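You operate a simulated robot arm through the tools that you are given. There is no shell and no other tool.

Carry out the task below with a simulated robot arm. There is one attempt and no reset: what you move stays moved.

TASK
Clamp the yellow-ended reel in the red clamp, the green-ended in the blue.
Fine: brake on, counter to nought.

It is judged by the outcome, as a careful person would: the job done as asked, and still so three seconds after it is handed in. It fails if anything else is knocked over, pushed out of place, dropped, spilled or broken.

THE ROBOT
A 7-joint arm with a two-finger parallel gripper, fixed in place. Base frame: the origin is at the foot of the arm, x ahead of it, y to its left, z up; the work surface is at about z = 81.2. Units: cm, degrees, N and s.
Its first joint turns from -132.0 to 132.0 degrees. Payload 3.91 kg.
The tool frame sits at the grasp point between the pads (the TCP): z along the fingers, y along the line on which they close. The tips reach 3 cm beyond it. The gripper opens to 11 cm. The fingers are 2 cm wide and 1 cm thick; the gripper's body (4.8 by 11.2 cm) begins 5.5 cm behind the TCP.
Orientation is that of the tool frame in the base frame, as a unit quaternion [w, x, y, z]. With the fingers straight down and closing along the base's y, the tool's x points along the base's -x, its y along +y and its z along -z.

THE INTERFACE
- The arm moves only by the tool send_rows. Its argument "rows" is a list of rows, each a list of 3 entries, a list of its own where there are three numbers: the shift along the base's x, y, z in cm, then the turn, a rotation vector about the base's x, y, z in degrees, then the opening in per cent of the stroke, from 0 (shut) to 100 (fully open). In form: [[[x, y, z], [wx, wy, wz], fingers], ...]. A call has 1 to 20 rows; each row is the pose to reach, as a shift and turn from the pose commanded when the call began. A row lasts 0.2 s, in which the tool goes at most 5 cm and 8.6 degrees; a call with a longer step from one row to the next is refused whole, and so is a gripper value outside its range. Where a pose cannot be reached the arm comes as near as it can. A force on the tool above 90 N (or 10 N above the force at the start of the call, whichever is more), or a blocked arm, ends the call early, and 0.2 s more pass. Each finger travels about 10.8 cm/s and halts on what it meets, pressing with about 45 N; the grip force reading is that of the motor and also rises with nothing between the fingers. The clock runs only during rows and for 0.2 s after the last one: add rows that repeat a pose to give the fingers time. The reply holds the time, the measured pose of the TCP, the force on the tool along the base axes, the opening and the grip force, in the units named above and with some noise, with the torque about the TCP (base axes, N m) and any sound that the robot's microphone picked up.
- Cameras (640 x 400 px; columns grow to the right, rows downward): "scene" is fixed at [5.04, 50.07, 144.58]; the picture's right is [0.36, -0.93, 0.00], its down [-0.82, -0.32, -0.47] and it looks along [0.44, 0.17, -0.88] (base axes); focal length 214 px, centre (320, 200). "wrist" rides on the gripper at [7.2, 1.7, -10.3] in the tool frame; the picture's right is [-0.23, 0.97, 0.00], its down [-0.76, -0.18, -0.62] and it looks along [-0.61, -0.14, 0.78] (tool axes); focal length 222 px, centre (320, 200). There is no depth. A picture from a camera that has moved, and an enlarged one, comes with that camera's place and axes in the base frame and with its lens.
- snapshot(camera): a new picture of that camera. The clock stands still meanwhile.
- enlarge(camera, box): a new picture of the part [left, top, right, bottom] of that camera's present view, enlarged. The clock stands still meanwhile.
- finish_job(): hands the job in; it is judged then, once.

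Places have to be worked out from the pictures, the camera data and where the tool is seen. Open the gripper and draw the arm clear of the work before you hand the job in, unless the task says otherwise.

The tools are called after "Request:" as a command line: name --argument value ..., lists and objects as JSON in quotes. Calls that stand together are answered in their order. send_rows: Moves the arm, as the interface text tells. Its arguments: {"type":"object","properties":{"rows":{"type":"array"}},"required":["rows"]} The other tools are called the same way: snapshot (camera) takes a picture; enlarge (camera, box) takes an enlarged picture of a part of a camera's view; finish_job () hands the job in.

At the start:

```text
t: 0.0
tcp_pos: [41.95, 59.16, 119.9]
ee_rot: [0.0, 0.0, 1.0, 0.0]
wrist_force: [0.9, 1.2, 1.0]
ft_torque: [0.0, -0.03, 0.03]
opening: 10.99
gripper_force: 0.1
```

scene: 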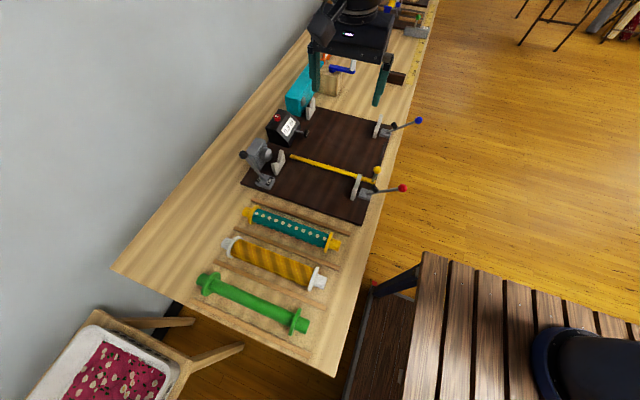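
wrist: 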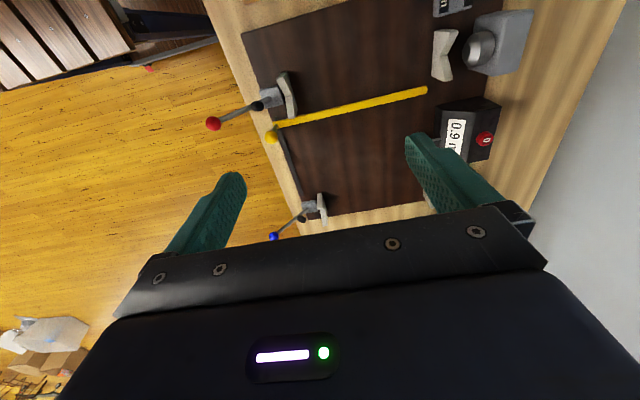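

I begin by looking closely at the workpieces and fixtures in the scene view.

Request:
enlarge --camera "scene" --box '[220, 80, 440, 220]'

Request:
enlarge --camera "scene" --box '[180, 190, 370, 370]'

Request:
enlarge --camera "wrist" --box '[200, 0, 560, 240]'

Request:
enlarge --camera "scene" --box '[270, 0, 450, 130]'

```text
2.86 times, centred on (330, 150) of scene
camera zoom: at [5.04, 50.07, 144.58], right [0.36, -0.93, 0.0], down [-0.82, -0.32, -0.47], along [0.44, 0.17, -0.88], focal length 613 px, centre (291, 343)
```

zoom: 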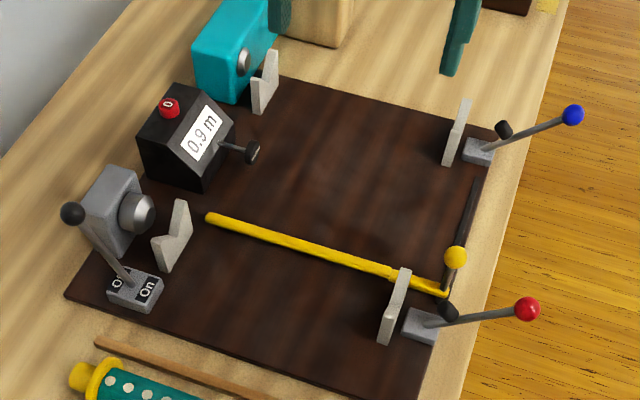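

```text
2.22 times, centred on (275, 280) of scene
camera zoom: at [5.04, 50.07, 144.58], right [0.36, -0.93, 0.0], down [-0.82, -0.32, -0.47], along [0.44, 0.17, -0.88], focal length 477 px, centre (420, 22)
```

zoom: 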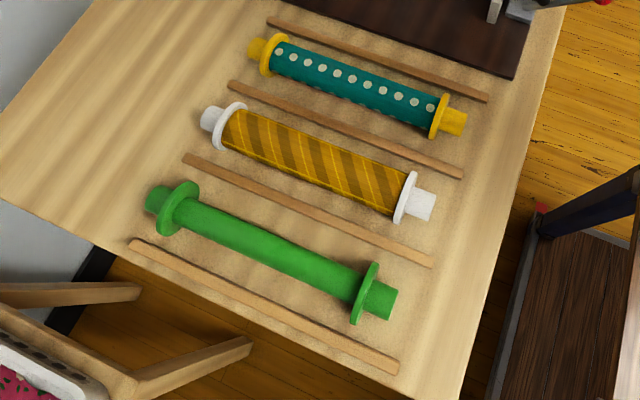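

```text
1.67 times, centred on (380, 120) of wrist
camera zoom: at [34.55, 60.61, 130.09], right [0.23, 0.97, 0.0], down [0.76, -0.18, 0.62], along [0.61, -0.14, -0.78], focal length 370 px, centre (220, 333)
```

zoom: 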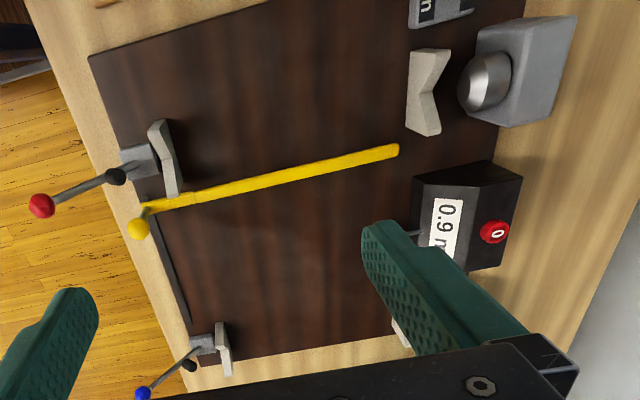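

```text
3.08 times, centred on (360, 65) of scene
camera zoom: at [5.04, 50.07, 144.58], right [0.36, -0.93, 0.0], down [-0.82, -0.32, -0.47], along [0.44, 0.17, -0.88], focal length 660 px, centre (197, 615)
```

zoom: 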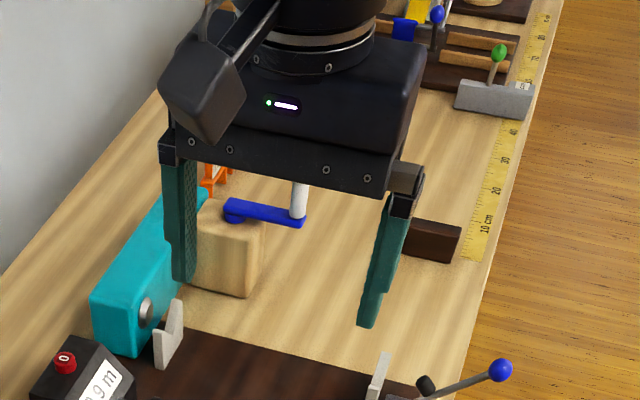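

The reels lie along y at x≈1 to 23, and the board carries the red clamp (x≈43) and the blue clamp (x≈72). I move back and keep high, so the wrist camera can look over the board and clamps.

Request:
send_rows --rows '[[[-4, 2, 0], [0, 0, 0], 100], [[-8, 4, 0], [0, 0, 0], 100], [[-12, 6, 0], [0, 0, 0], 100], [[-16, 7, 0], [0, 0, 0], 100], [[-16, 7, 0], [0, 0, 0], 100]]'

Request:
snapshot --camera "wrist"

Request:
snapshot --camera "scene"

```text
t: 1.2
tcp_pos: [26.1, 66.14, 119.83]
ee_rot: [0.0, 0.0, 1.0, -0.001]
wrist_force: [0.5, 0.2, 0.1]
ft_torque: [-0.05, 0.01, 0.03]
opening: 10.97
gripper_force: 0.0
```

```text
taken
camera wrist: at [18.62, 67.71, 130.22], right [0.23, 0.97, 0.0], down [0.76, -0.18, 0.62], along [0.61, -0.14, -0.78], focal length 222 px, centre (320, 200)
```

wrist: 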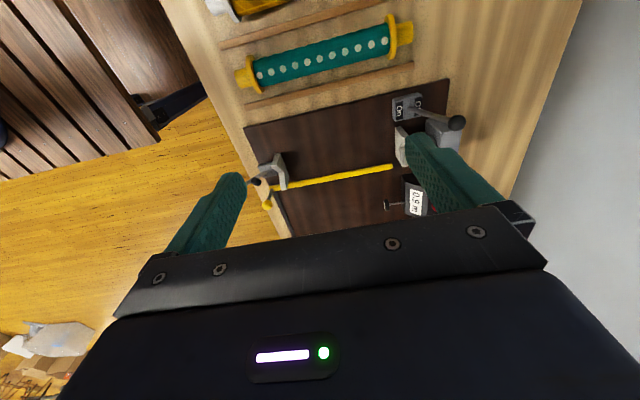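

```text
taken
```

scene: 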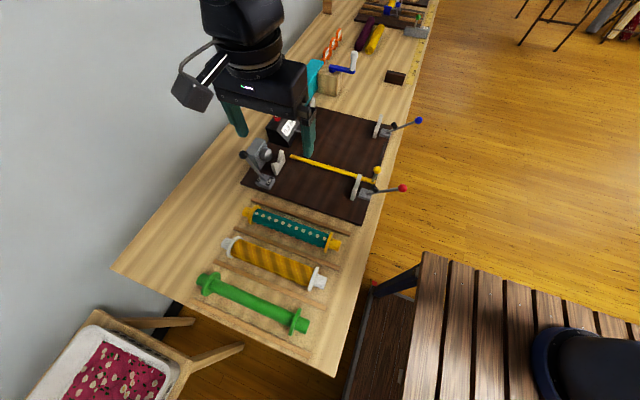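

The overview works, so now I fly above the red clamp's lever end (about (43,52)) and look at it up close.

Request:
send_rows --rows '[[[2.7, -2, -2.3], [0, 0, 0], 100], [[5.4, -4, -4.6], [0, 0, 0], 100], [[8.1, -6, -6.9], [0, 0, 0], 100], [[10.8, -8, -9.2], [0, 0, 0], 100], [[13.5, -10, -11.5], [0, 0, 0], 100], [[16.2, -12, -13.8], [0, 0, 0], 100], [[18.9, -14, -16], [0, 0, 0], 100], [[18.9, -14, -16], [0, 0, 0], 100]]'

Request:
snapshot --camera "wrist"

Request:
enlarge --camera "wrist" --box '[160, 0, 480, 200]'

```text
t: 3.0
tcp_pos: [44.88, 52.34, 103.76]
ee_rot: [0.0, 0.0, 1.0, 0.0]
wrist_force: [0.0, -0.3, -0.4]
ft_torque: [-0.02, -0.01, -0.01]
opening: 10.98
gripper_force: 0.1
```

```text
taken
camera wrist: at [37.48, 53.86, 114.06], right [0.23, 0.97, 0.0], down [0.76, -0.18, 0.62], along [0.61, -0.14, -0.78], focal length 222 px, centre (320, 200)
```

wrist: 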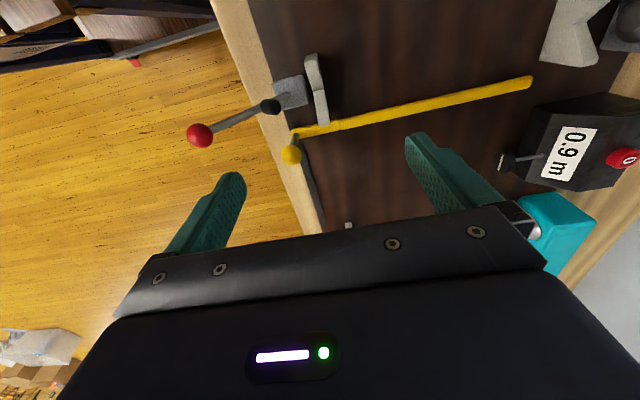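

```text
2.00 times, centred on (320, 100) of wrist
camera zoom: at [37.48, 53.86, 114.06], right [0.23, 0.97, 0.0], down [0.76, -0.18, 0.62], along [0.61, -0.14, -0.78], focal length 444 px, centre (320, 400)
```

zoom: 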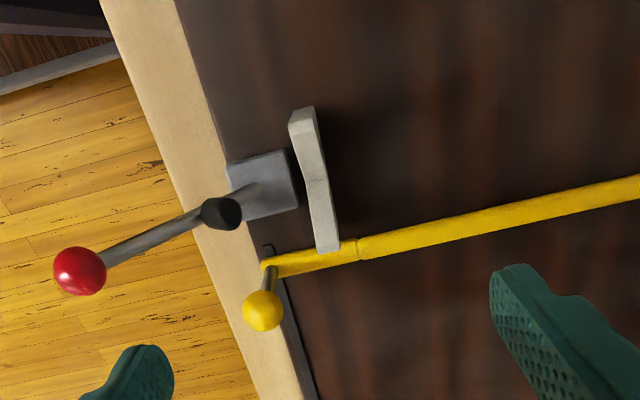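

The red lever leans outward (−y) with a black rubber pad near its pivot, so the clamp looks open. I enlarge it, then check the other side.

Request:
enlarge --camera "wrist" --box '[180, 40, 340, 180]'

Request:
enlarge --camera "scene" --box '[330, 100, 430, 210]'

Request:
enlarge --camera "scene" --box '[225, 90, 325, 200]'

```text
2.86 times, centred on (260, 110) of wrist
camera zoom: at [37.48, 53.86, 114.06], right [0.23, 0.97, 0.0], down [0.76, -0.18, 0.62], along [0.61, -0.14, -0.78], focal length 635 px, centre (491, 457)
```

zoom: 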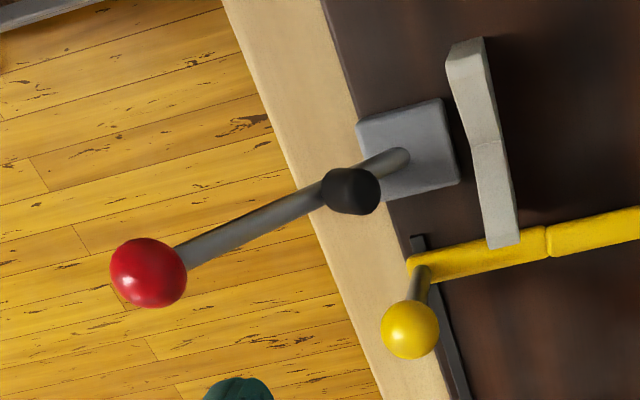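

```text
3.64 times, centred on (380, 155) of scene
camera zoom: at [5.04, 50.07, 144.58], right [0.36, -0.93, 0.0], down [-0.82, -0.32, -0.47], along [0.44, 0.17, -0.88], focal length 780 px, centre (102, 364)
```

zoom: 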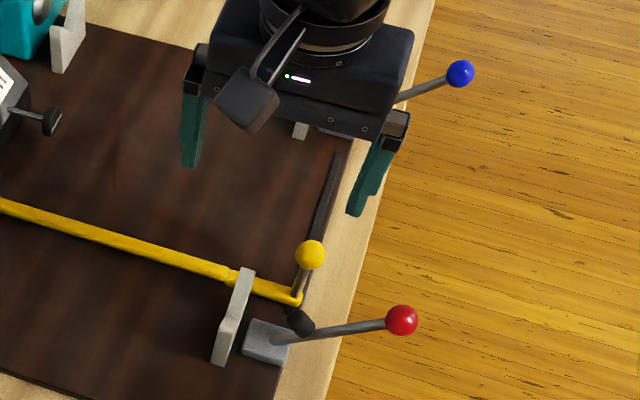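

```text
3.64 times, centred on (275, 145) of scene
camera zoom: at [5.04, 50.07, 144.58], right [0.36, -0.93, 0.0], down [-0.82, -0.32, -0.47], along [0.44, 0.17, -0.88], focal length 780 px, centre (484, 400)
```

zoom: 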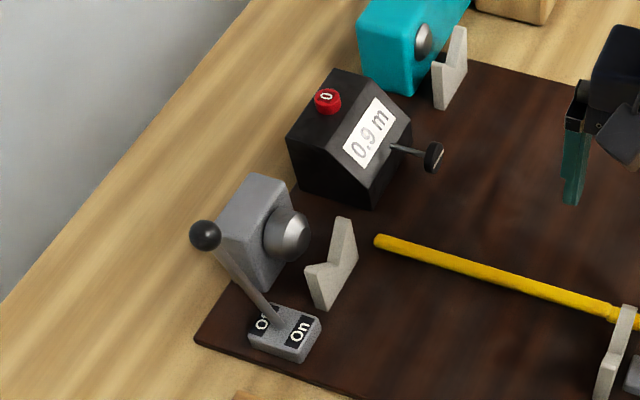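

Both clamps look open and the brake lever leans toward "Off". I now look at the far side (brake, V-rest, counter) from above.

Request:
send_rows --rows '[[[0, 4.5, 1], [0, 0, 0], 100], [[0, 9, 2], [0, 0, 0], 100], [[0, 13.5, 3], [0, 0, 0], 100], [[0, 18, 3], [0, 0, 0], 100], [[0, 22, 3], [0, 0, 0], 100], [[0, 22, 3], [0, 0, 0], 100]]'

Request:
enlarge --camera "wrist" --box '[160, 0, 560, 240]'

Request:
snapshot --camera "scene"

```text
t: 4.4
tcp_pos: [44.84, 74.13, 107.0]
ee_rot: [0.001, 0.0, 1.0, -0.001]
wrist_force: [1.0, 0.5, 0.2]
ft_torque: [0.01, 0.0, 0.0]
opening: 11.01
gripper_force: 0.0
```

```text
1.60 times, centred on (360, 120) of wrist
camera zoom: at [37.47, 75.62, 117.22], right [0.23, 0.97, 0.0], down [0.76, -0.18, 0.62], along [0.61, -0.14, -0.78], focal length 355 px, centre (256, 328)
```

zoom: 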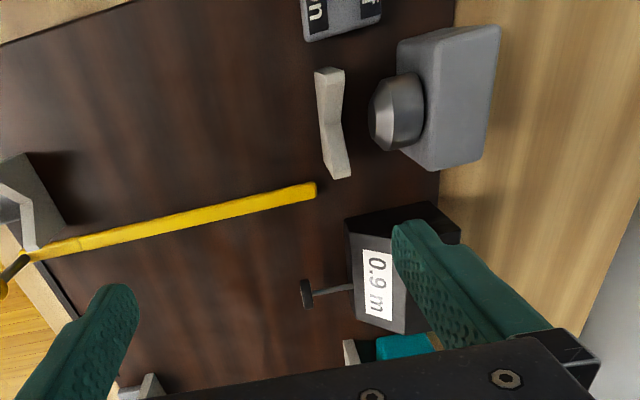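

```text
taken
```

scene: 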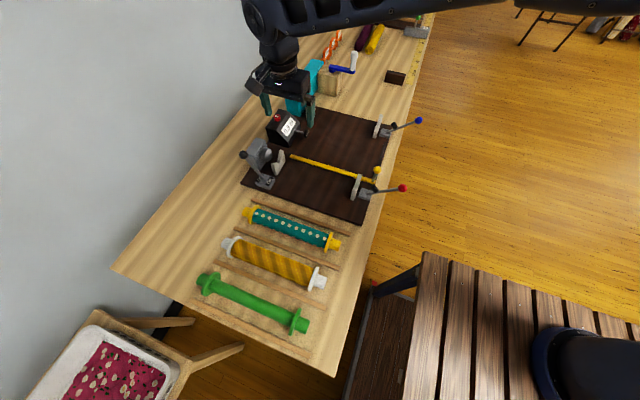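

V-rests for red sit at about y=52.5 and y=80.2 at x≈43.4. Next I fly over the yellow-ended reel to measure it from above.

Request:
send_rows --rows '[[[-4.5, -1.5, 0], [0, 0, 0], 100], [[-9, -3, 0], [0, 0, 0], 100], [[-13.5, -4.5, 0], [0, 0, 0], 100], [[-18, -6, 0], [0, 0, 0], 100], [[-22.5, -7.5, 0], [0, 0, 0], 100], [[-22.5, -7.5, 0], [0, 0, 0], 100]]'

Request:
snapshot --camera "wrist"

Request:
enlarge --camera "wrist" --box '[160, 0, 480, 200]'

```text
t: 5.8
tcp_pos: [22.37, 66.32, 106.72]
ee_rot: [0.0, 0.001, 1.0, 0.0]
wrist_force: [0.4, -0.4, 0.1]
ft_torque: [0.03, -0.04, -0.02]
opening: 10.98
gripper_force: 0.0
```

```text
taken
camera wrist: at [14.89, 67.92, 117.04], right [0.23, 0.97, 0.0], down [0.76, -0.18, 0.62], along [0.61, -0.14, -0.78], focal length 222 px, centre (320, 200)
```

wrist: 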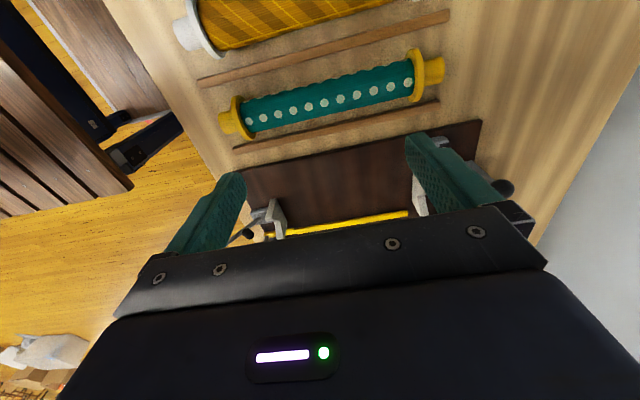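

```text
2.00 times, centred on (320, 100) of wrist
camera zoom: at [14.89, 67.92, 117.04], right [0.23, 0.97, 0.0], down [0.76, -0.18, 0.62], along [0.61, -0.14, -0.78], focal length 444 px, centre (320, 400)
```

zoom: 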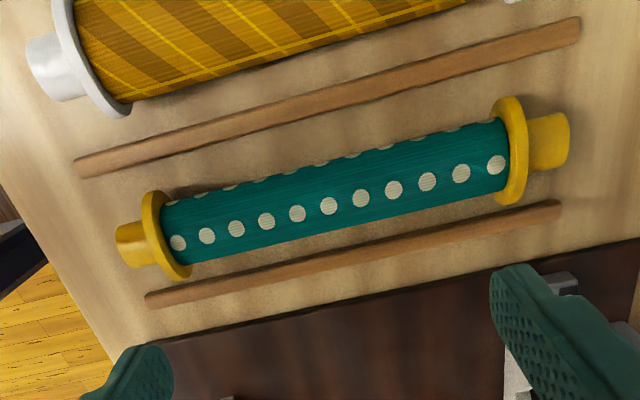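

From above, the yellow reel spans y≈51.2–82.2 at x≈23, with flanges about 24 cm apart. I zoom the scene camera onto the V-rests to judge their height.

Request:
enlarge --camera "scene" --box '[235, 135, 305, 195]'

Request:
enlarge --camera "scene" --box '[340, 160, 410, 220]'

Request:
enlarge --camera "scene" --box '[355, 100, 425, 150]'

Request:
enlarge --camera "scene" --box '[265, 80, 335, 150]'

```text
6.67 times, centred on (270, 165) of scene
camera zoom: at [5.04, 50.07, 144.58], right [0.36, -0.93, 0.0], down [-0.82, -0.32, -0.47], along [0.44, 0.17, -0.88], focal length 1430 px, centre (653, 433)
```

zoom: 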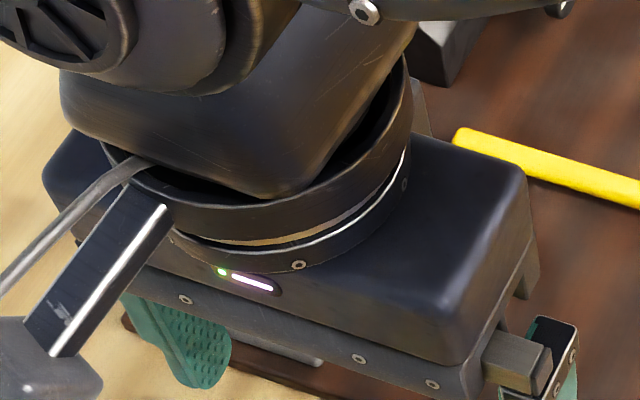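

```text
6.67 times, centred on (375, 190) of scene
camera zoom: at [5.04, 50.07, 144.58], right [0.36, -0.93, 0.0], down [-0.82, -0.32, -0.47], along [0.44, 0.17, -0.88], focal length 1430 px, centre (-47, 267)
```

zoom: 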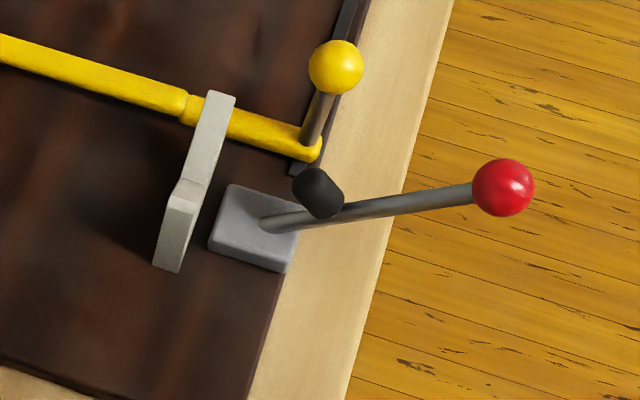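

```text
8.00 times, centred on (390, 125) of scene
camera zoom: at [5.04, 50.07, 144.58], right [0.36, -0.93, 0.0], down [-0.82, -0.32, -0.47], along [0.44, 0.17, -0.88], focal length 1716 px, centre (-240, 800)
```

zoom: 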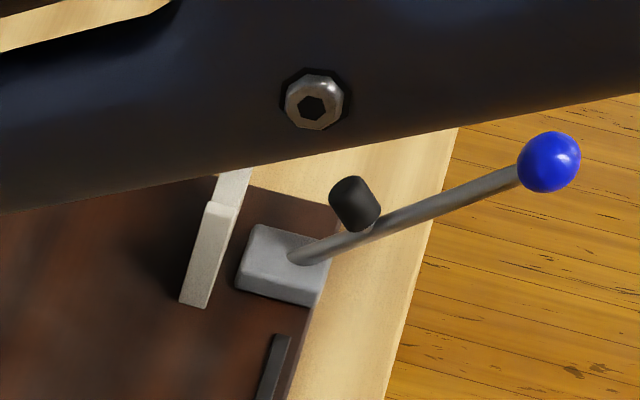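

```text
5.71 times, centred on (300, 115) of scene
camera zoom: at [5.04, 50.07, 144.58], right [0.36, -0.93, 0.0], down [-0.82, -0.32, -0.47], along [0.44, 0.17, -0.88], focal length 1226 px, centre (434, 686)
```

zoom: 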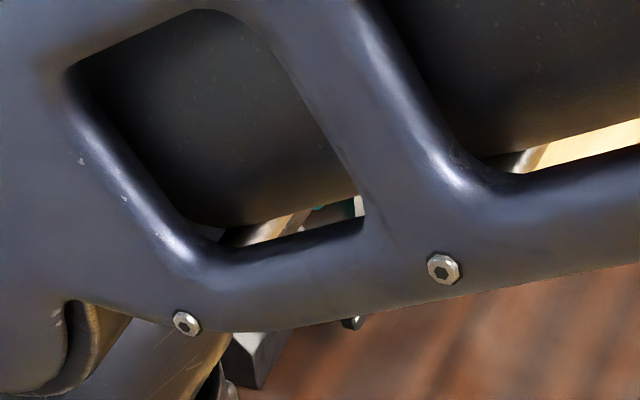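

The pad on each lever presses axially: with the lever upright it would push the reel's end toward the opposite dome. I rotate the gripper 90° (to close along x) while moving over the red clamp for another look.

Request:
send_rows --rows '[[[1.75, -0.5, 0], [0, 0, 7.5], 100], [[3.5, -1, 0], [0, 0, 15], 100], [[5.25, -1.5, 0], [0, 0, 22.5], 100], [[7, -2, 0], [0, 0, 30], 100], [[8.75, -2.5, 0], [0, 0, 37.5], 100], [[10.5, -3, 0], [0, 0, 45], 100], [[12.25, -3.5, 0], [0, 0, 52.5], 100], [[14, -4, 0], [0, 0, 60], 100], [[15.75, -4.5, 0], [0, 0, 67.5], 100], [[17.5, -5, 0], [0, 0, 75], 100], [[19.25, -5.5, 0], [0, 0, 82.5], 100], [[21, -6, 0], [0, 0, 90], 100], [[21, -6, 0], [0, 0, 90], 100]]'

Request:
snapshot --camera "wrist"

Request:
snapshot --camera "scene"

```text
t: 8.6
tcp_pos: [43.33, 60.6, 106.96]
ee_rot: [0.0, 0.708, -0.707, 0.0]
wrist_force: [-0.6, -0.5, 0.3]
ft_torque: [-0.03, 0.01, -0.04]
opening: 11.0
gripper_force: 0.0
```

```text
taken
camera wrist: at [41.47, 53.15, 117.12], right [-0.97, 0.23, 0.0], down [0.18, 0.76, 0.62], along [0.14, 0.61, -0.78], focal length 222 px, centre (320, 200)
```

wrist: 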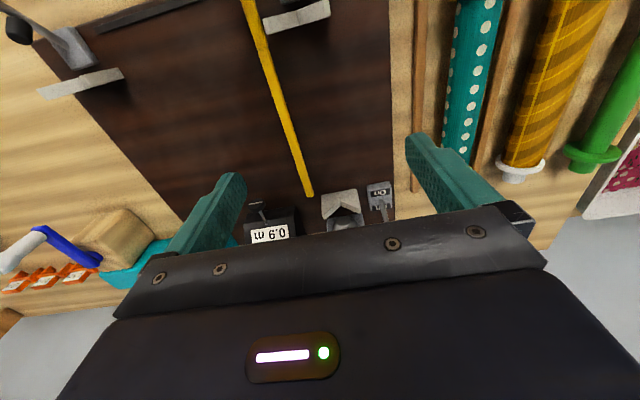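

```text
taken
```

scene: 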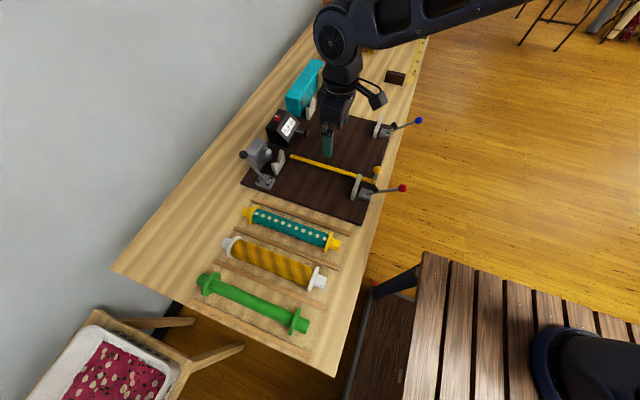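

Rotation works fine. Now I test reach above the blue clamp's centre (about (72,66)) with the gripper empty.

Request:
send_rows --rows '[[[4.2, 0.8, 0], [0, 0, 0], 100], [[8.4, 1.6, 0], [0, 0, 0], 100], [[12.6, 2.4, 0], [0, 0, 0], 100], [[16.8, 3.2, 0], [0, 0, 0], 100], [[21, 4, -2], [0, 0, 0], 100], [[25, 4.8, -4], [0, 0, 0], 100], [[28.9, 5.7, -6], [0, 0, 0], 100], [[28.9, 5.7, -10], [0, 0, 0], 100], [[28.9, 5.7, -14], [0, 0, 0], 100], [[28.9, 5.7, -14], [0, 0, 0], 100]]'

Request:
snapshot --camera "wrist"

Request:
snapshot --camera "scene"

```text
t: 10.8
tcp_pos: [72.52, 66.46, 92.8]
ee_rot: [0.001, 0.708, -0.706, 0.0]
wrist_force: [0.0, 0.2, 1.2]
ft_torque: [-0.01, 0.0, 0.01]
opening: 11.03
gripper_force: 0.0
```

```text
taken
camera wrist: at [70.56, 59.1, 103.02], right [-0.97, 0.23, 0.0], down [0.18, 0.76, 0.62], along [0.14, 0.61, -0.78], focal length 222 px, centre (320, 200)
```

wrist: 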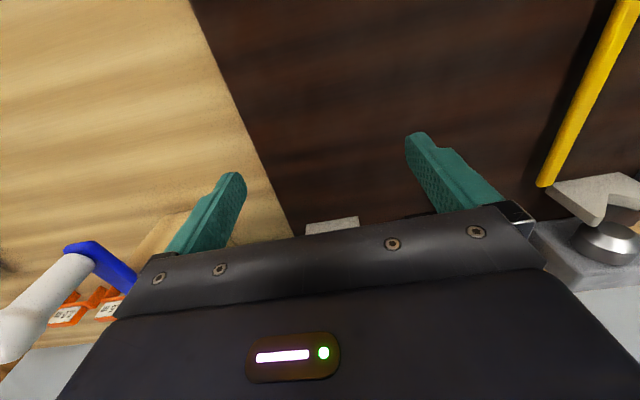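

```text
taken
```

scene: 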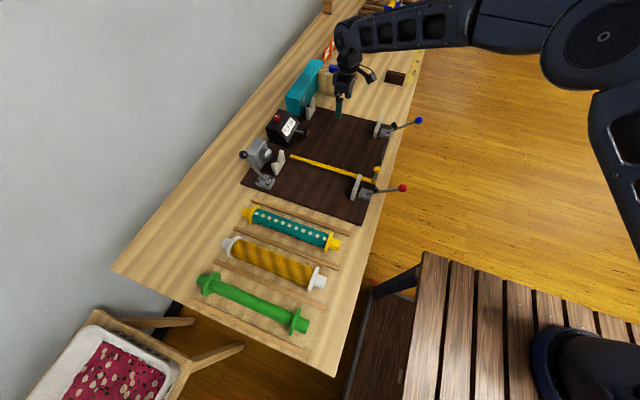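

The arm reaches blue's centre fine. The scene view is now unobstructed, so I zoom on all four V-rests and domes.

Request:
enlarge --camera "scene" --box '[235, 130, 315, 195]'

Request:
enlarge --camera "scene" --box '[275, 70, 345, 130]'

Request:
enlarge --camera "scene" --box '[355, 100, 425, 150]'

Request:
enlarge --camera "scene" --box '[230, 195, 350, 260]'

```text
6.15 times, centred on (275, 162) of scene
camera zoom: at [5.04, 50.07, 144.58], right [0.36, -0.93, 0.0], down [-0.82, -0.32, -0.47], along [0.44, 0.17, -0.88], focal length 1320 px, centre (597, 431)
```

zoom: 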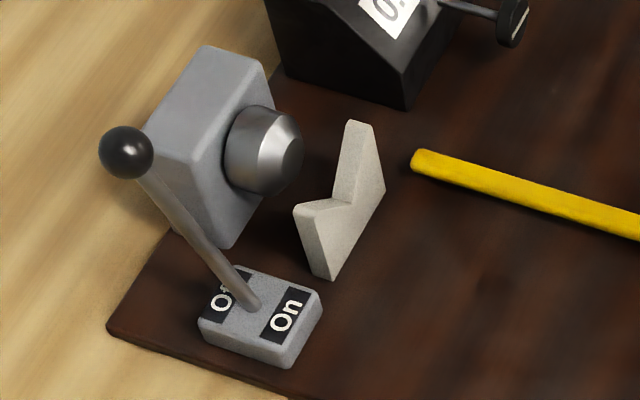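

```text
6.67 times, centred on (310, 100) of scene
camera zoom: at [5.04, 50.07, 144.58], right [0.36, -0.93, 0.0], down [-0.82, -0.32, -0.47], along [0.44, 0.17, -0.88], focal length 1430 px, centre (387, 867)
```

zoom: 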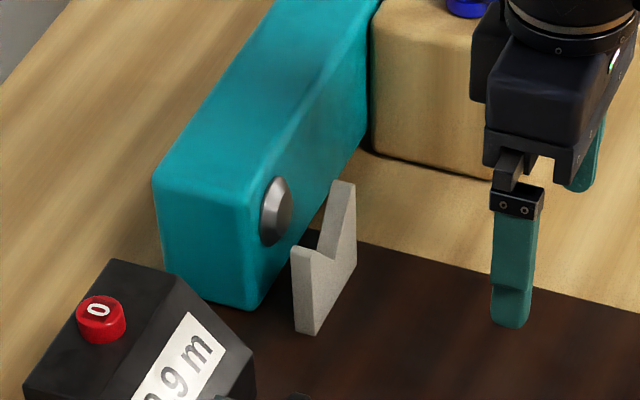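

```text
8.00 times, centred on (390, 125) of scene
camera zoom: at [5.04, 50.07, 144.58], right [0.36, -0.93, 0.0], down [-0.82, -0.32, -0.47], along [0.44, 0.17, -0.88], focal length 1716 px, centre (-240, 800)
```

zoom: 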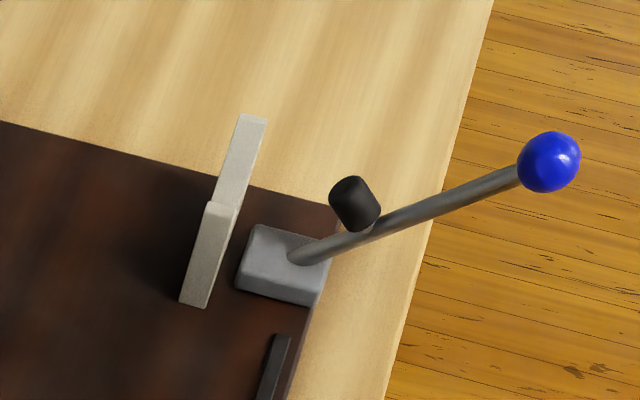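

```text
5.33 times, centred on (290, 228) of scene
camera zoom: at [5.04, 50.07, 144.58], right [0.36, -0.93, 0.0], down [-0.82, -0.32, -0.47], along [0.44, 0.17, -0.88], focal length 1144 px, centre (480, 53)
```

zoom: 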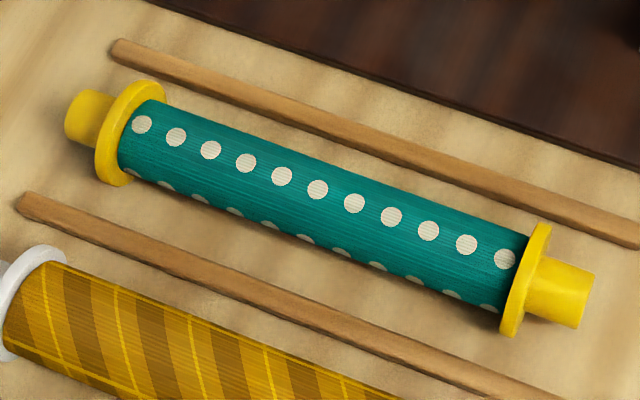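

I get cleaner wrist views of the blue clamp: first straight up for the far V-rest, then back toward −y for the near one.

Request:
send_rows --rows '[[[0, 0, 4.5], [0, 0, 0], 100], [[0, 0, 9], [0, 0, 0], 100], [[0, 0, 13.5], [0, 0, 0], 100], [[0, -1, 18], [0, 0, 0], 100], [[0, -1, 18], [0, 0, 0], 100]]'

Request:
snapshot --camera "wrist"

Request:
enlarge --camera "wrist" --box '[220, 0, 480, 220]'

```text
t: 12.0
tcp_pos: [72.54, 65.37, 110.82]
ee_rot: [0.0, -0.707, 0.708, 0.001]
wrist_force: [0.4, 0.0, 1.4]
ft_torque: [0.0, 0.05, -0.01]
opening: 10.99
gripper_force: 0.0
```

```text
taken
camera wrist: at [70.63, 57.94, 121.1], right [-0.97, 0.23, 0.0], down [0.18, 0.76, 0.62], along [0.14, 0.61, -0.78], focal length 222 px, centre (320, 200)
```

wrist: 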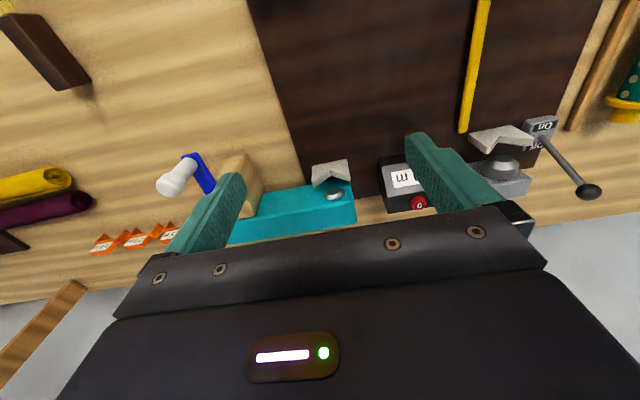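

```text
1.82 times, centred on (350, 110) of wrist
camera zoom: at [70.63, 57.94, 121.1], right [-0.97, 0.23, 0.0], down [0.18, 0.76, 0.62], along [0.14, 0.61, -0.78], focal length 404 px, centre (266, 364)
```

zoom: 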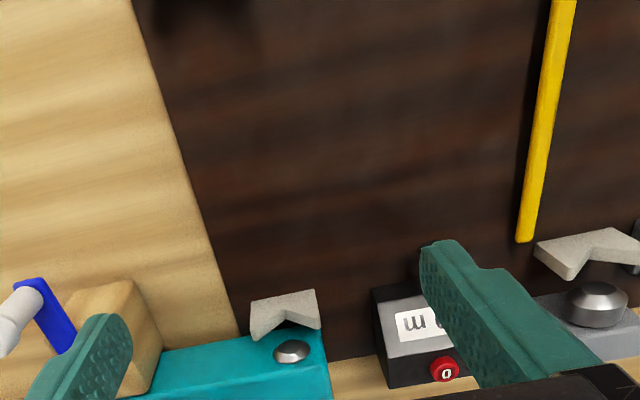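

I shift toward −y to view the blue lever end and its near V-rest from almost straight above.

Request:
send_rows --rows '[[[0.2, -3.5, -2], [0, 0, 0], 100], [[0.4, -7, -4], [0, 0, 0], 100], [[0.5, -10, -6], [0, 0, 0], 100], [[0.5, -12, -6], [0, 0, 0], 100], [[0.5, -12, -6], [0, 0, 0], 100]]'

Request:
snapshot --camera "wrist"

Request:
enlarge --camera "wrist" --box '[200, 0, 420, 140]'

```text
t: 13.2
tcp_pos: [72.82, 53.12, 104.94]
ee_rot: [-0.001, -0.707, 0.707, 0.0]
wrist_force: [0.4, 0.4, -0.3]
ft_torque: [0.0, 0.01, -0.01]
opening: 10.98
gripper_force: 0.1
```

```text
taken
camera wrist: at [70.86, 45.79, 115.17], right [-0.97, 0.23, 0.0], down [0.18, 0.76, 0.62], along [0.14, 0.61, -0.78], focal length 222 px, centre (320, 200)
```

wrist: 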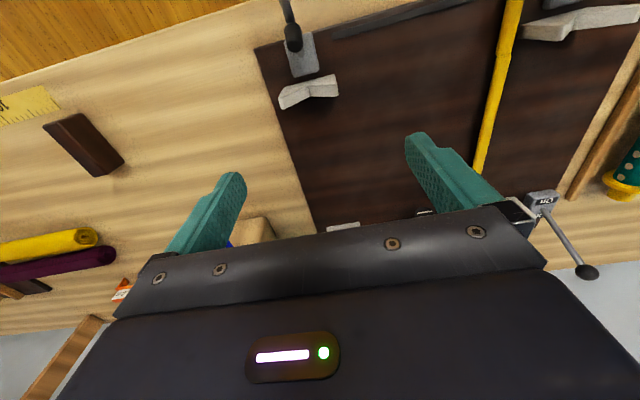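

```text
2.86 times, centred on (310, 70) of wrist
camera zoom: at [70.86, 45.79, 115.17], right [-0.97, 0.23, 0.0], down [0.18, 0.76, 0.62], along [0.14, 0.61, -0.78], focal length 635 px, centre (349, 571)
```

zoom: 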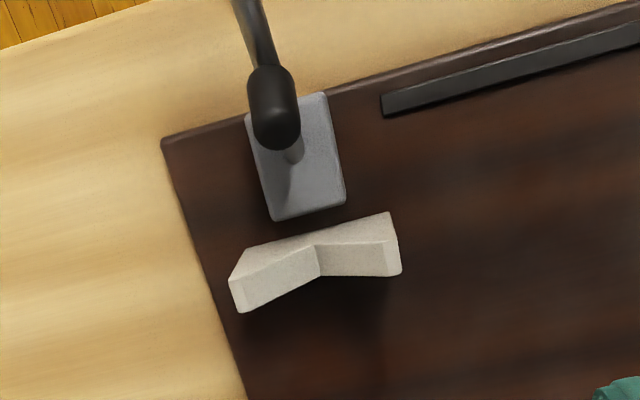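

Blue V-rests sit at x≈73.5, y≈52.2 and 80.3. Now I go above the yellow-ended reel (x≈23, y≈66.5) with the fingers set to about 7 cm.

Request:
send_rows --rows '[[[-4.5, 1.2, 0], [0, 0, 0], 100], [[-9, 2.4, 0], [0, 0, 0], 100], [[-13.5, 3.6, 0], [0, 0, 0], 100], [[-18, 4.8, 0], [0, 0, 0], 95], [[-22.5, 6, 0], [0, 0, 0], 90], [[-27, 7.2, 0], [0, 0, 0], 85], [[-31.5, 8.4, 0], [0, 0, 0], 80], [[-36, 9.6, 0], [0, 0, 0], 75], [[-40.5, 10.8, 0], [0, 0, 0], 70], [[-45, 12, 0], [0, 0, 0], 65], [[-49.8, 13.3, 0], [0, 0, 0], 64], [[-49.8, 13.3, -4], [0, 0, 0], 64], [[-49.8, 13.3, -7], [0, 0, 0], 64], [[-49.8, 13.3, -7], [0, 0, 0], 64]]'

Request:
snapshot --camera "wrist"

Request:
enlarge --camera "scene" --box '[210, 170, 370, 280]'

```text
t: 16.2
tcp_pos: [23.06, 66.58, 98.08]
ee_rot: [0.0, 0.707, -0.707, 0.0]
wrist_force: [0.3, -0.2, 0.3]
ft_torque: [0.02, 0.0, 0.01]
opening: 7.03
gripper_force: 0.0
```

```text
taken
camera wrist: at [21.13, 59.2, 108.34], right [-0.97, 0.23, 0.0], down [0.18, 0.76, 0.62], along [0.14, 0.61, -0.78], focal length 222 px, centre (320, 200)
```

wrist: 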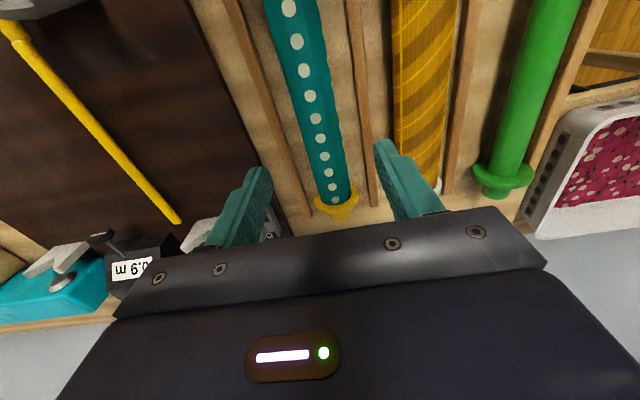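

```text
3.64 times, centred on (290, 225) of scene
camera zoom: at [5.04, 50.07, 144.58], right [0.36, -0.93, 0.0], down [-0.82, -0.32, -0.47], along [0.44, 0.17, -0.88], focal length 780 px, centre (429, 109)
```

zoom: 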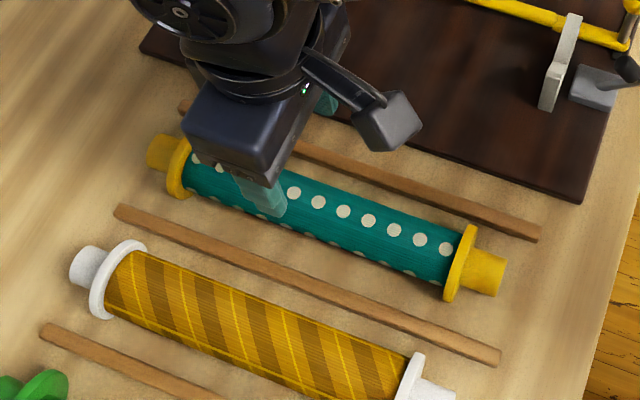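

Fingers are straddling the reel in the view. I zoom in to check the sideways centring before descending.

Request:
enlarge --camera "wrist" --box '[220, 20, 420, 240]'

```text
1.82 times, centred on (320, 130) of wrist
camera zoom: at [21.13, 59.2, 108.34], right [-0.97, 0.23, 0.0], down [0.18, 0.76, 0.62], along [0.14, 0.61, -0.78], focal length 404 px, centre (320, 327)
```

zoom: 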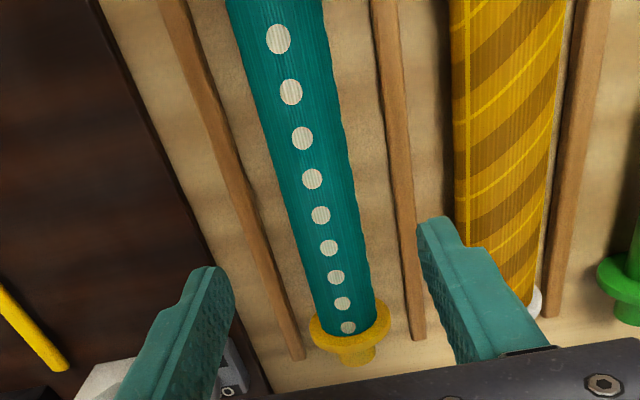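

The reel axis is about 0.35 cm toward +x of the tool; I correct that and descend to TCP z≈85.5.

Request:
send_rows --rows '[[[0.35, 0, -3], [0, 0, 0], 64], [[0.35, 0, -6], [0, 0, 0], 64], [[0.35, 0, -9], [0, 0, 0], 64], [[0.35, 0, -11], [0, 0, 0], 64], [[0.35, 0, -12.5], [0, 0, 0], 64], [[0.35, 0, -12.5], [0, 0, 0], 64]]'

Request:
snapshot --camera "wrist"

Request:
enlarge --camera "scene" --box '[210, 170, 370, 280]'

```text
t: 17.6
tcp_pos: [23.26, 66.6, 85.45]
ee_rot: [0.0, -0.707, 0.707, 0.001]
wrist_force: [-0.2, -0.4, 0.1]
ft_torque: [-0.01, 0.0, -0.03]
opening: 7.04
gripper_force: 0.0
```

```text
taken
camera wrist: at [21.4, 59.23, 95.66], right [-0.97, 0.23, 0.0], down [0.18, 0.76, 0.62], along [0.14, 0.61, -0.78], focal length 222 px, centre (320, 200)
```

wrist: 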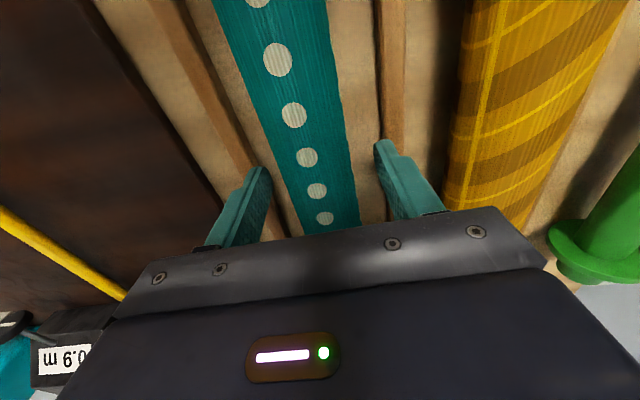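

```text
3.64 times, centred on (290, 225) of scene
camera zoom: at [5.04, 50.07, 144.58], right [0.36, -0.93, 0.0], down [-0.82, -0.32, -0.47], along [0.44, 0.17, -0.88], focal length 780 px, centre (429, 109)
```

zoom: 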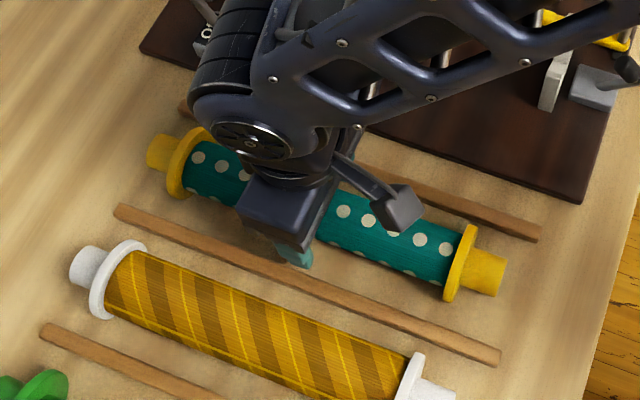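

Fingers straddle the reel body inside the slats with no contact forces. I close on it.

Request:
send_rows --rows '[[[0, 0, 0], [0, 0, 0], 45], [[0, 0, 0], [0, 0, 0], 30], [[0, 0, 0], [0, 0, 0], 15], [[0, 0, 0], [0, 0, 0], 0], [[0, 0, 0], [0, 0, 0], 0], [[0, 0, 0], [0, 0, 0], 0]]'

Request:
snapshot --camera "wrist"

```text
t: 19.0
tcp_pos: [23.21, 66.58, 85.36]
ee_rot: [0.0, -0.707, 0.707, -0.001]
wrist_force: [-0.1, 0.2, 0.1]
ft_torque: [-0.01, 0.02, 0.04]
opening: 4.43
gripper_force: 44.7
```

```text
taken
camera wrist: at [21.39, 59.23, 95.68], right [-0.97, 0.23, 0.0], down [0.18, 0.76, 0.62], along [0.14, 0.61, -0.78], focal length 222 px, centre (320, 200)
```

wrist: 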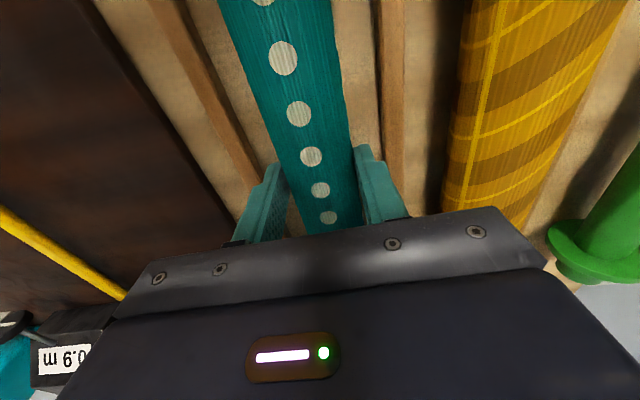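

Gripped at 4.4 cm diameter. I lift straight up and check that it hangs level.

Request:
send_rows --rows '[[[0, 0, 1], [0, 0, 0], 0], [[0, 0, 3], [0, 0, 0], 0], [[0, 0, 6], [0, 0, 0], 0], [[0, 0, 10], [0, 0, 0], 0], [[0, 0, 14], [0, 0, 0], 0], [[0, 0, 14], [0, 0, 0], 0]]'

Request:
snapshot --camera "scene"

Request:
snapshot --camera "wrist"

```text
t: 20.4
tcp_pos: [23.42, 66.52, 99.13]
ee_rot: [0.001, 0.707, -0.707, -0.001]
wrist_force: [0.3, -0.5, -2.6]
ft_torque: [-0.03, 0.01, -0.01]
opening: 4.41
gripper_force: 45.3
```

```text
taken
```

scene: 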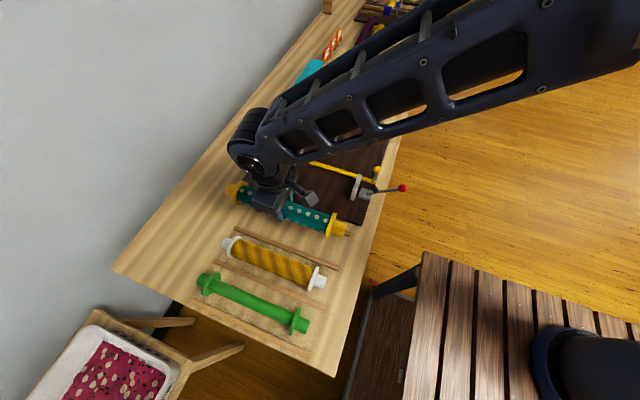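

```text
taken
camera wrist: at [21.43, 59.12, 109.52], right [-0.97, 0.23, 0.0], down [0.18, 0.76, 0.62], along [0.14, 0.61, -0.78], focal length 222 px, centre (320, 200)
```

wrist: 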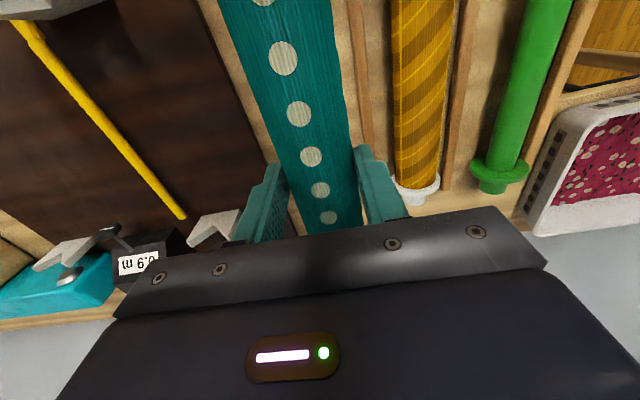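

The reel (about 0.27 kg) hangs level. I carry it over the red clamp at height and then check alignment with the V-rests.

Request:
send_rows --rows '[[[4, 0, 0.5], [0, 0, 0], 0], [[8, 0, 0.5], [0, 0, 0], 0], [[12, 0, 0.5], [0, 0, 0], 0], [[16, 0, 0.5], [0, 0, 0], 0], [[20.2, -0.1, 0.5], [0, 0, 0], 0], [[20.2, -0.1, 0.5], [0, 0, 0], 0]]'

Request:
snapshot --camera "wrist"

Request:
snapshot --camera "scene"

Request:
enlarge --camera "scene" --box '[220, 110, 420, 230]'

```text
t: 21.8
tcp_pos: [43.56, 66.62, 99.79]
ee_rot: [0.0, -0.707, 0.707, -0.001]
wrist_force: [-0.4, -0.3, -1.7]
ft_torque: [0.04, -0.03, 0.01]
opening: 4.41
gripper_force: 45.0
```

```text
taken
camera wrist: at [41.56, 59.07, 110.05], right [-0.97, 0.23, 0.0], down [0.18, 0.76, 0.62], along [0.14, 0.61, -0.78], focal length 222 px, centre (320, 200)
```

wrist: 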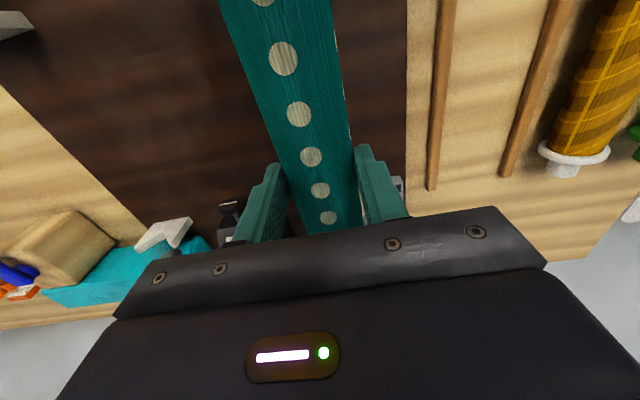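

```text
taken
```

scene: 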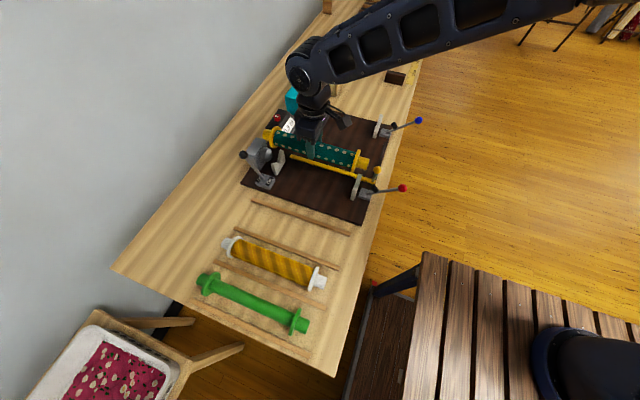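

```text
3.20 times, centred on (320, 170) of scene
camera zoom: at [5.04, 50.07, 144.58], right [0.36, -0.93, 0.0], down [-0.82, -0.32, -0.47], along [0.44, 0.17, -0.88], focal length 686 px, centre (320, 296)
```

zoom: 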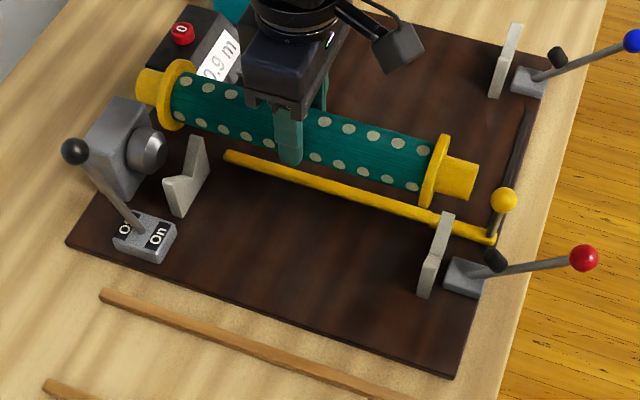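

The reel looks parallel to the rests. I nudge to x≈43.8 (my corrected estimate) and lower to just above the V tips, then compare in the scene view.

Request:
send_rows --rows '[[[0.25, 0, -2], [0, 0, 0], 0], [[0.25, 0, -4], [0, 0, 0], 0], [[0.25, 0, -6], [0, 0, 0], 0], [[0.25, 0, -6.3], [0, 0, 0], 0], [[0.25, 0, -6.3], [0, 0, 0], 0]]'

Request:
enlarge --camera "scene" --box '[230, 130, 310, 200]'

Request:
enlarge --camera "scene" --box '[330, 140, 410, 210]'

Request:
snapshot --camera "wrist"

```text
t: 23.0
tcp_pos: [43.8, 66.53, 93.69]
ee_rot: [0.0, -0.707, 0.707, 0.0]
wrist_force: [0.0, 1.8, -1.2]
ft_torque: [0.0, 0.03, 0.01]
opening: 4.42
gripper_force: 44.9
```

```text
5.71 times, centred on (270, 165) of scene
camera zoom: at [5.04, 50.07, 144.58], right [0.36, -0.93, 0.0], down [-0.82, -0.32, -0.47], along [0.44, 0.17, -0.88], focal length 1226 px, centre (606, 400)
```

zoom: 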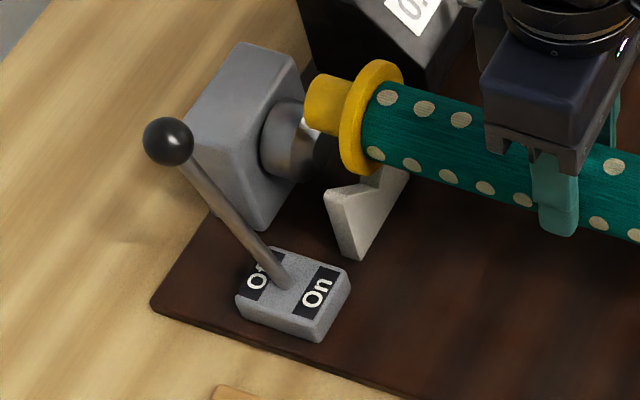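

```text
5.71 times, centred on (370, 175) of scene
camera zoom: at [5.04, 50.07, 144.58], right [0.36, -0.93, 0.0], down [-0.82, -0.32, -0.47], along [0.44, 0.17, -0.88], focal length 1226 px, centre (34, 343)
```

zoom: 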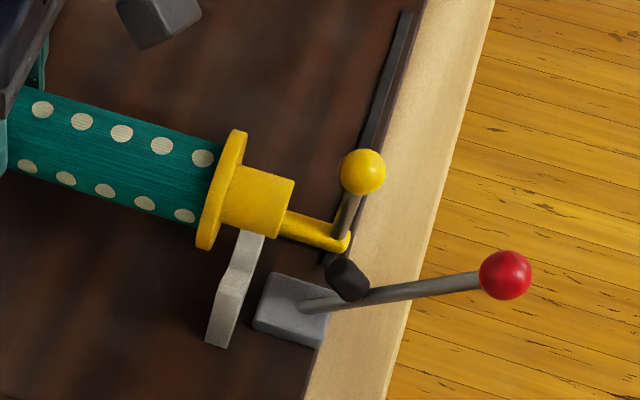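

```text
taken
camera wrist: at [41.85, 59.15, 103.86], right [-0.97, 0.23, 0.0], down [0.18, 0.76, 0.62], along [0.14, 0.61, -0.78], focal length 222 px, centre (320, 200)
```

wrist: 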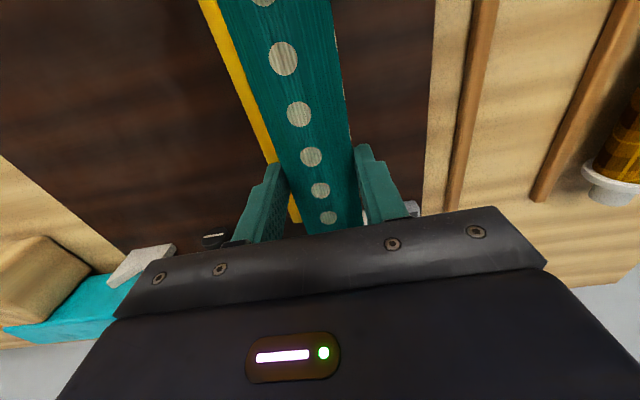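

Alignment looks centred in both directions. I lower to about 1 cm above expected seating, then creep down watching the force.

Request:
send_rows --rows '[[[0, 0, -1.5], [0, 0, 0], 0], [[0, 0, -3], [0, 0, 0], 0], [[0, 0, -4.2], [0, 0, 0], 0], [[0, 0, -4.2], [0, 0, 0], 0]]'

Request:
enlarge --camera "scene" --box '[330, 140, 410, 210]'

Request:
enlarge --camera "scene" --box '[230, 130, 310, 200]'

```text
t: 24.0
tcp_pos: [43.77, 66.42, 89.51]
ee_rot: [0.0, -0.707, 0.707, 0.001]
wrist_force: [0.1, -0.3, -2.8]
ft_torque: [0.01, 0.01, -0.02]
opening: 4.41
gripper_force: 44.9
```

```text
5.71 times, centred on (370, 175) of scene
camera zoom: at [5.04, 50.07, 144.58], right [0.36, -0.93, 0.0], down [-0.82, -0.32, -0.47], along [0.44, 0.17, -0.88], focal length 1226 px, centre (34, 343)
```

zoom: 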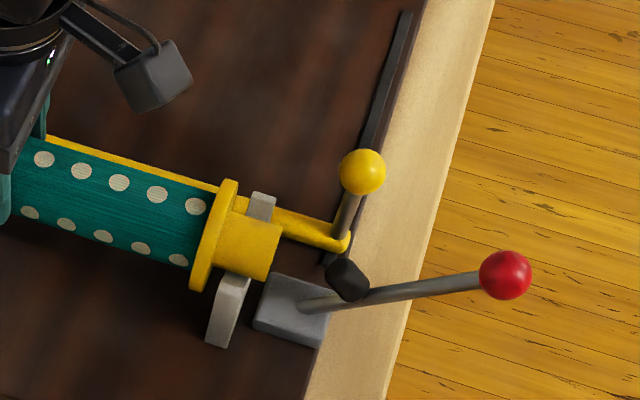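

```text
5.71 times, centred on (270, 165) of scene
camera zoom: at [5.04, 50.07, 144.58], right [0.36, -0.93, 0.0], down [-0.82, -0.32, -0.47], along [0.44, 0.17, -0.88], focal length 1226 px, centre (606, 400)
```

zoom: 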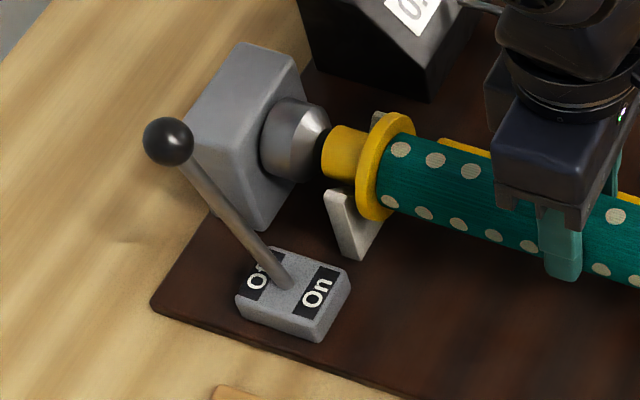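

Journals sit over the notches with flanges inside both rests. I creep down in small steps.

Request:
send_rows --rows '[[[0, 0, -0.4], [0, 0, 0], 0], [[0, 0, -0.8], [0, 0, 0], 0], [[0, 0, -0.8], [0, 0, 0], 0]]'

```text
t: 24.8
tcp_pos: [43.94, 66.45, 88.75]
ee_rot: [0.002, -0.706, 0.708, 0.001]
wrist_force: [15.7, -0.9, 25.3]
ft_torque: [-0.16, -0.23, 0.18]
opening: 4.41
gripper_force: 45.1
```

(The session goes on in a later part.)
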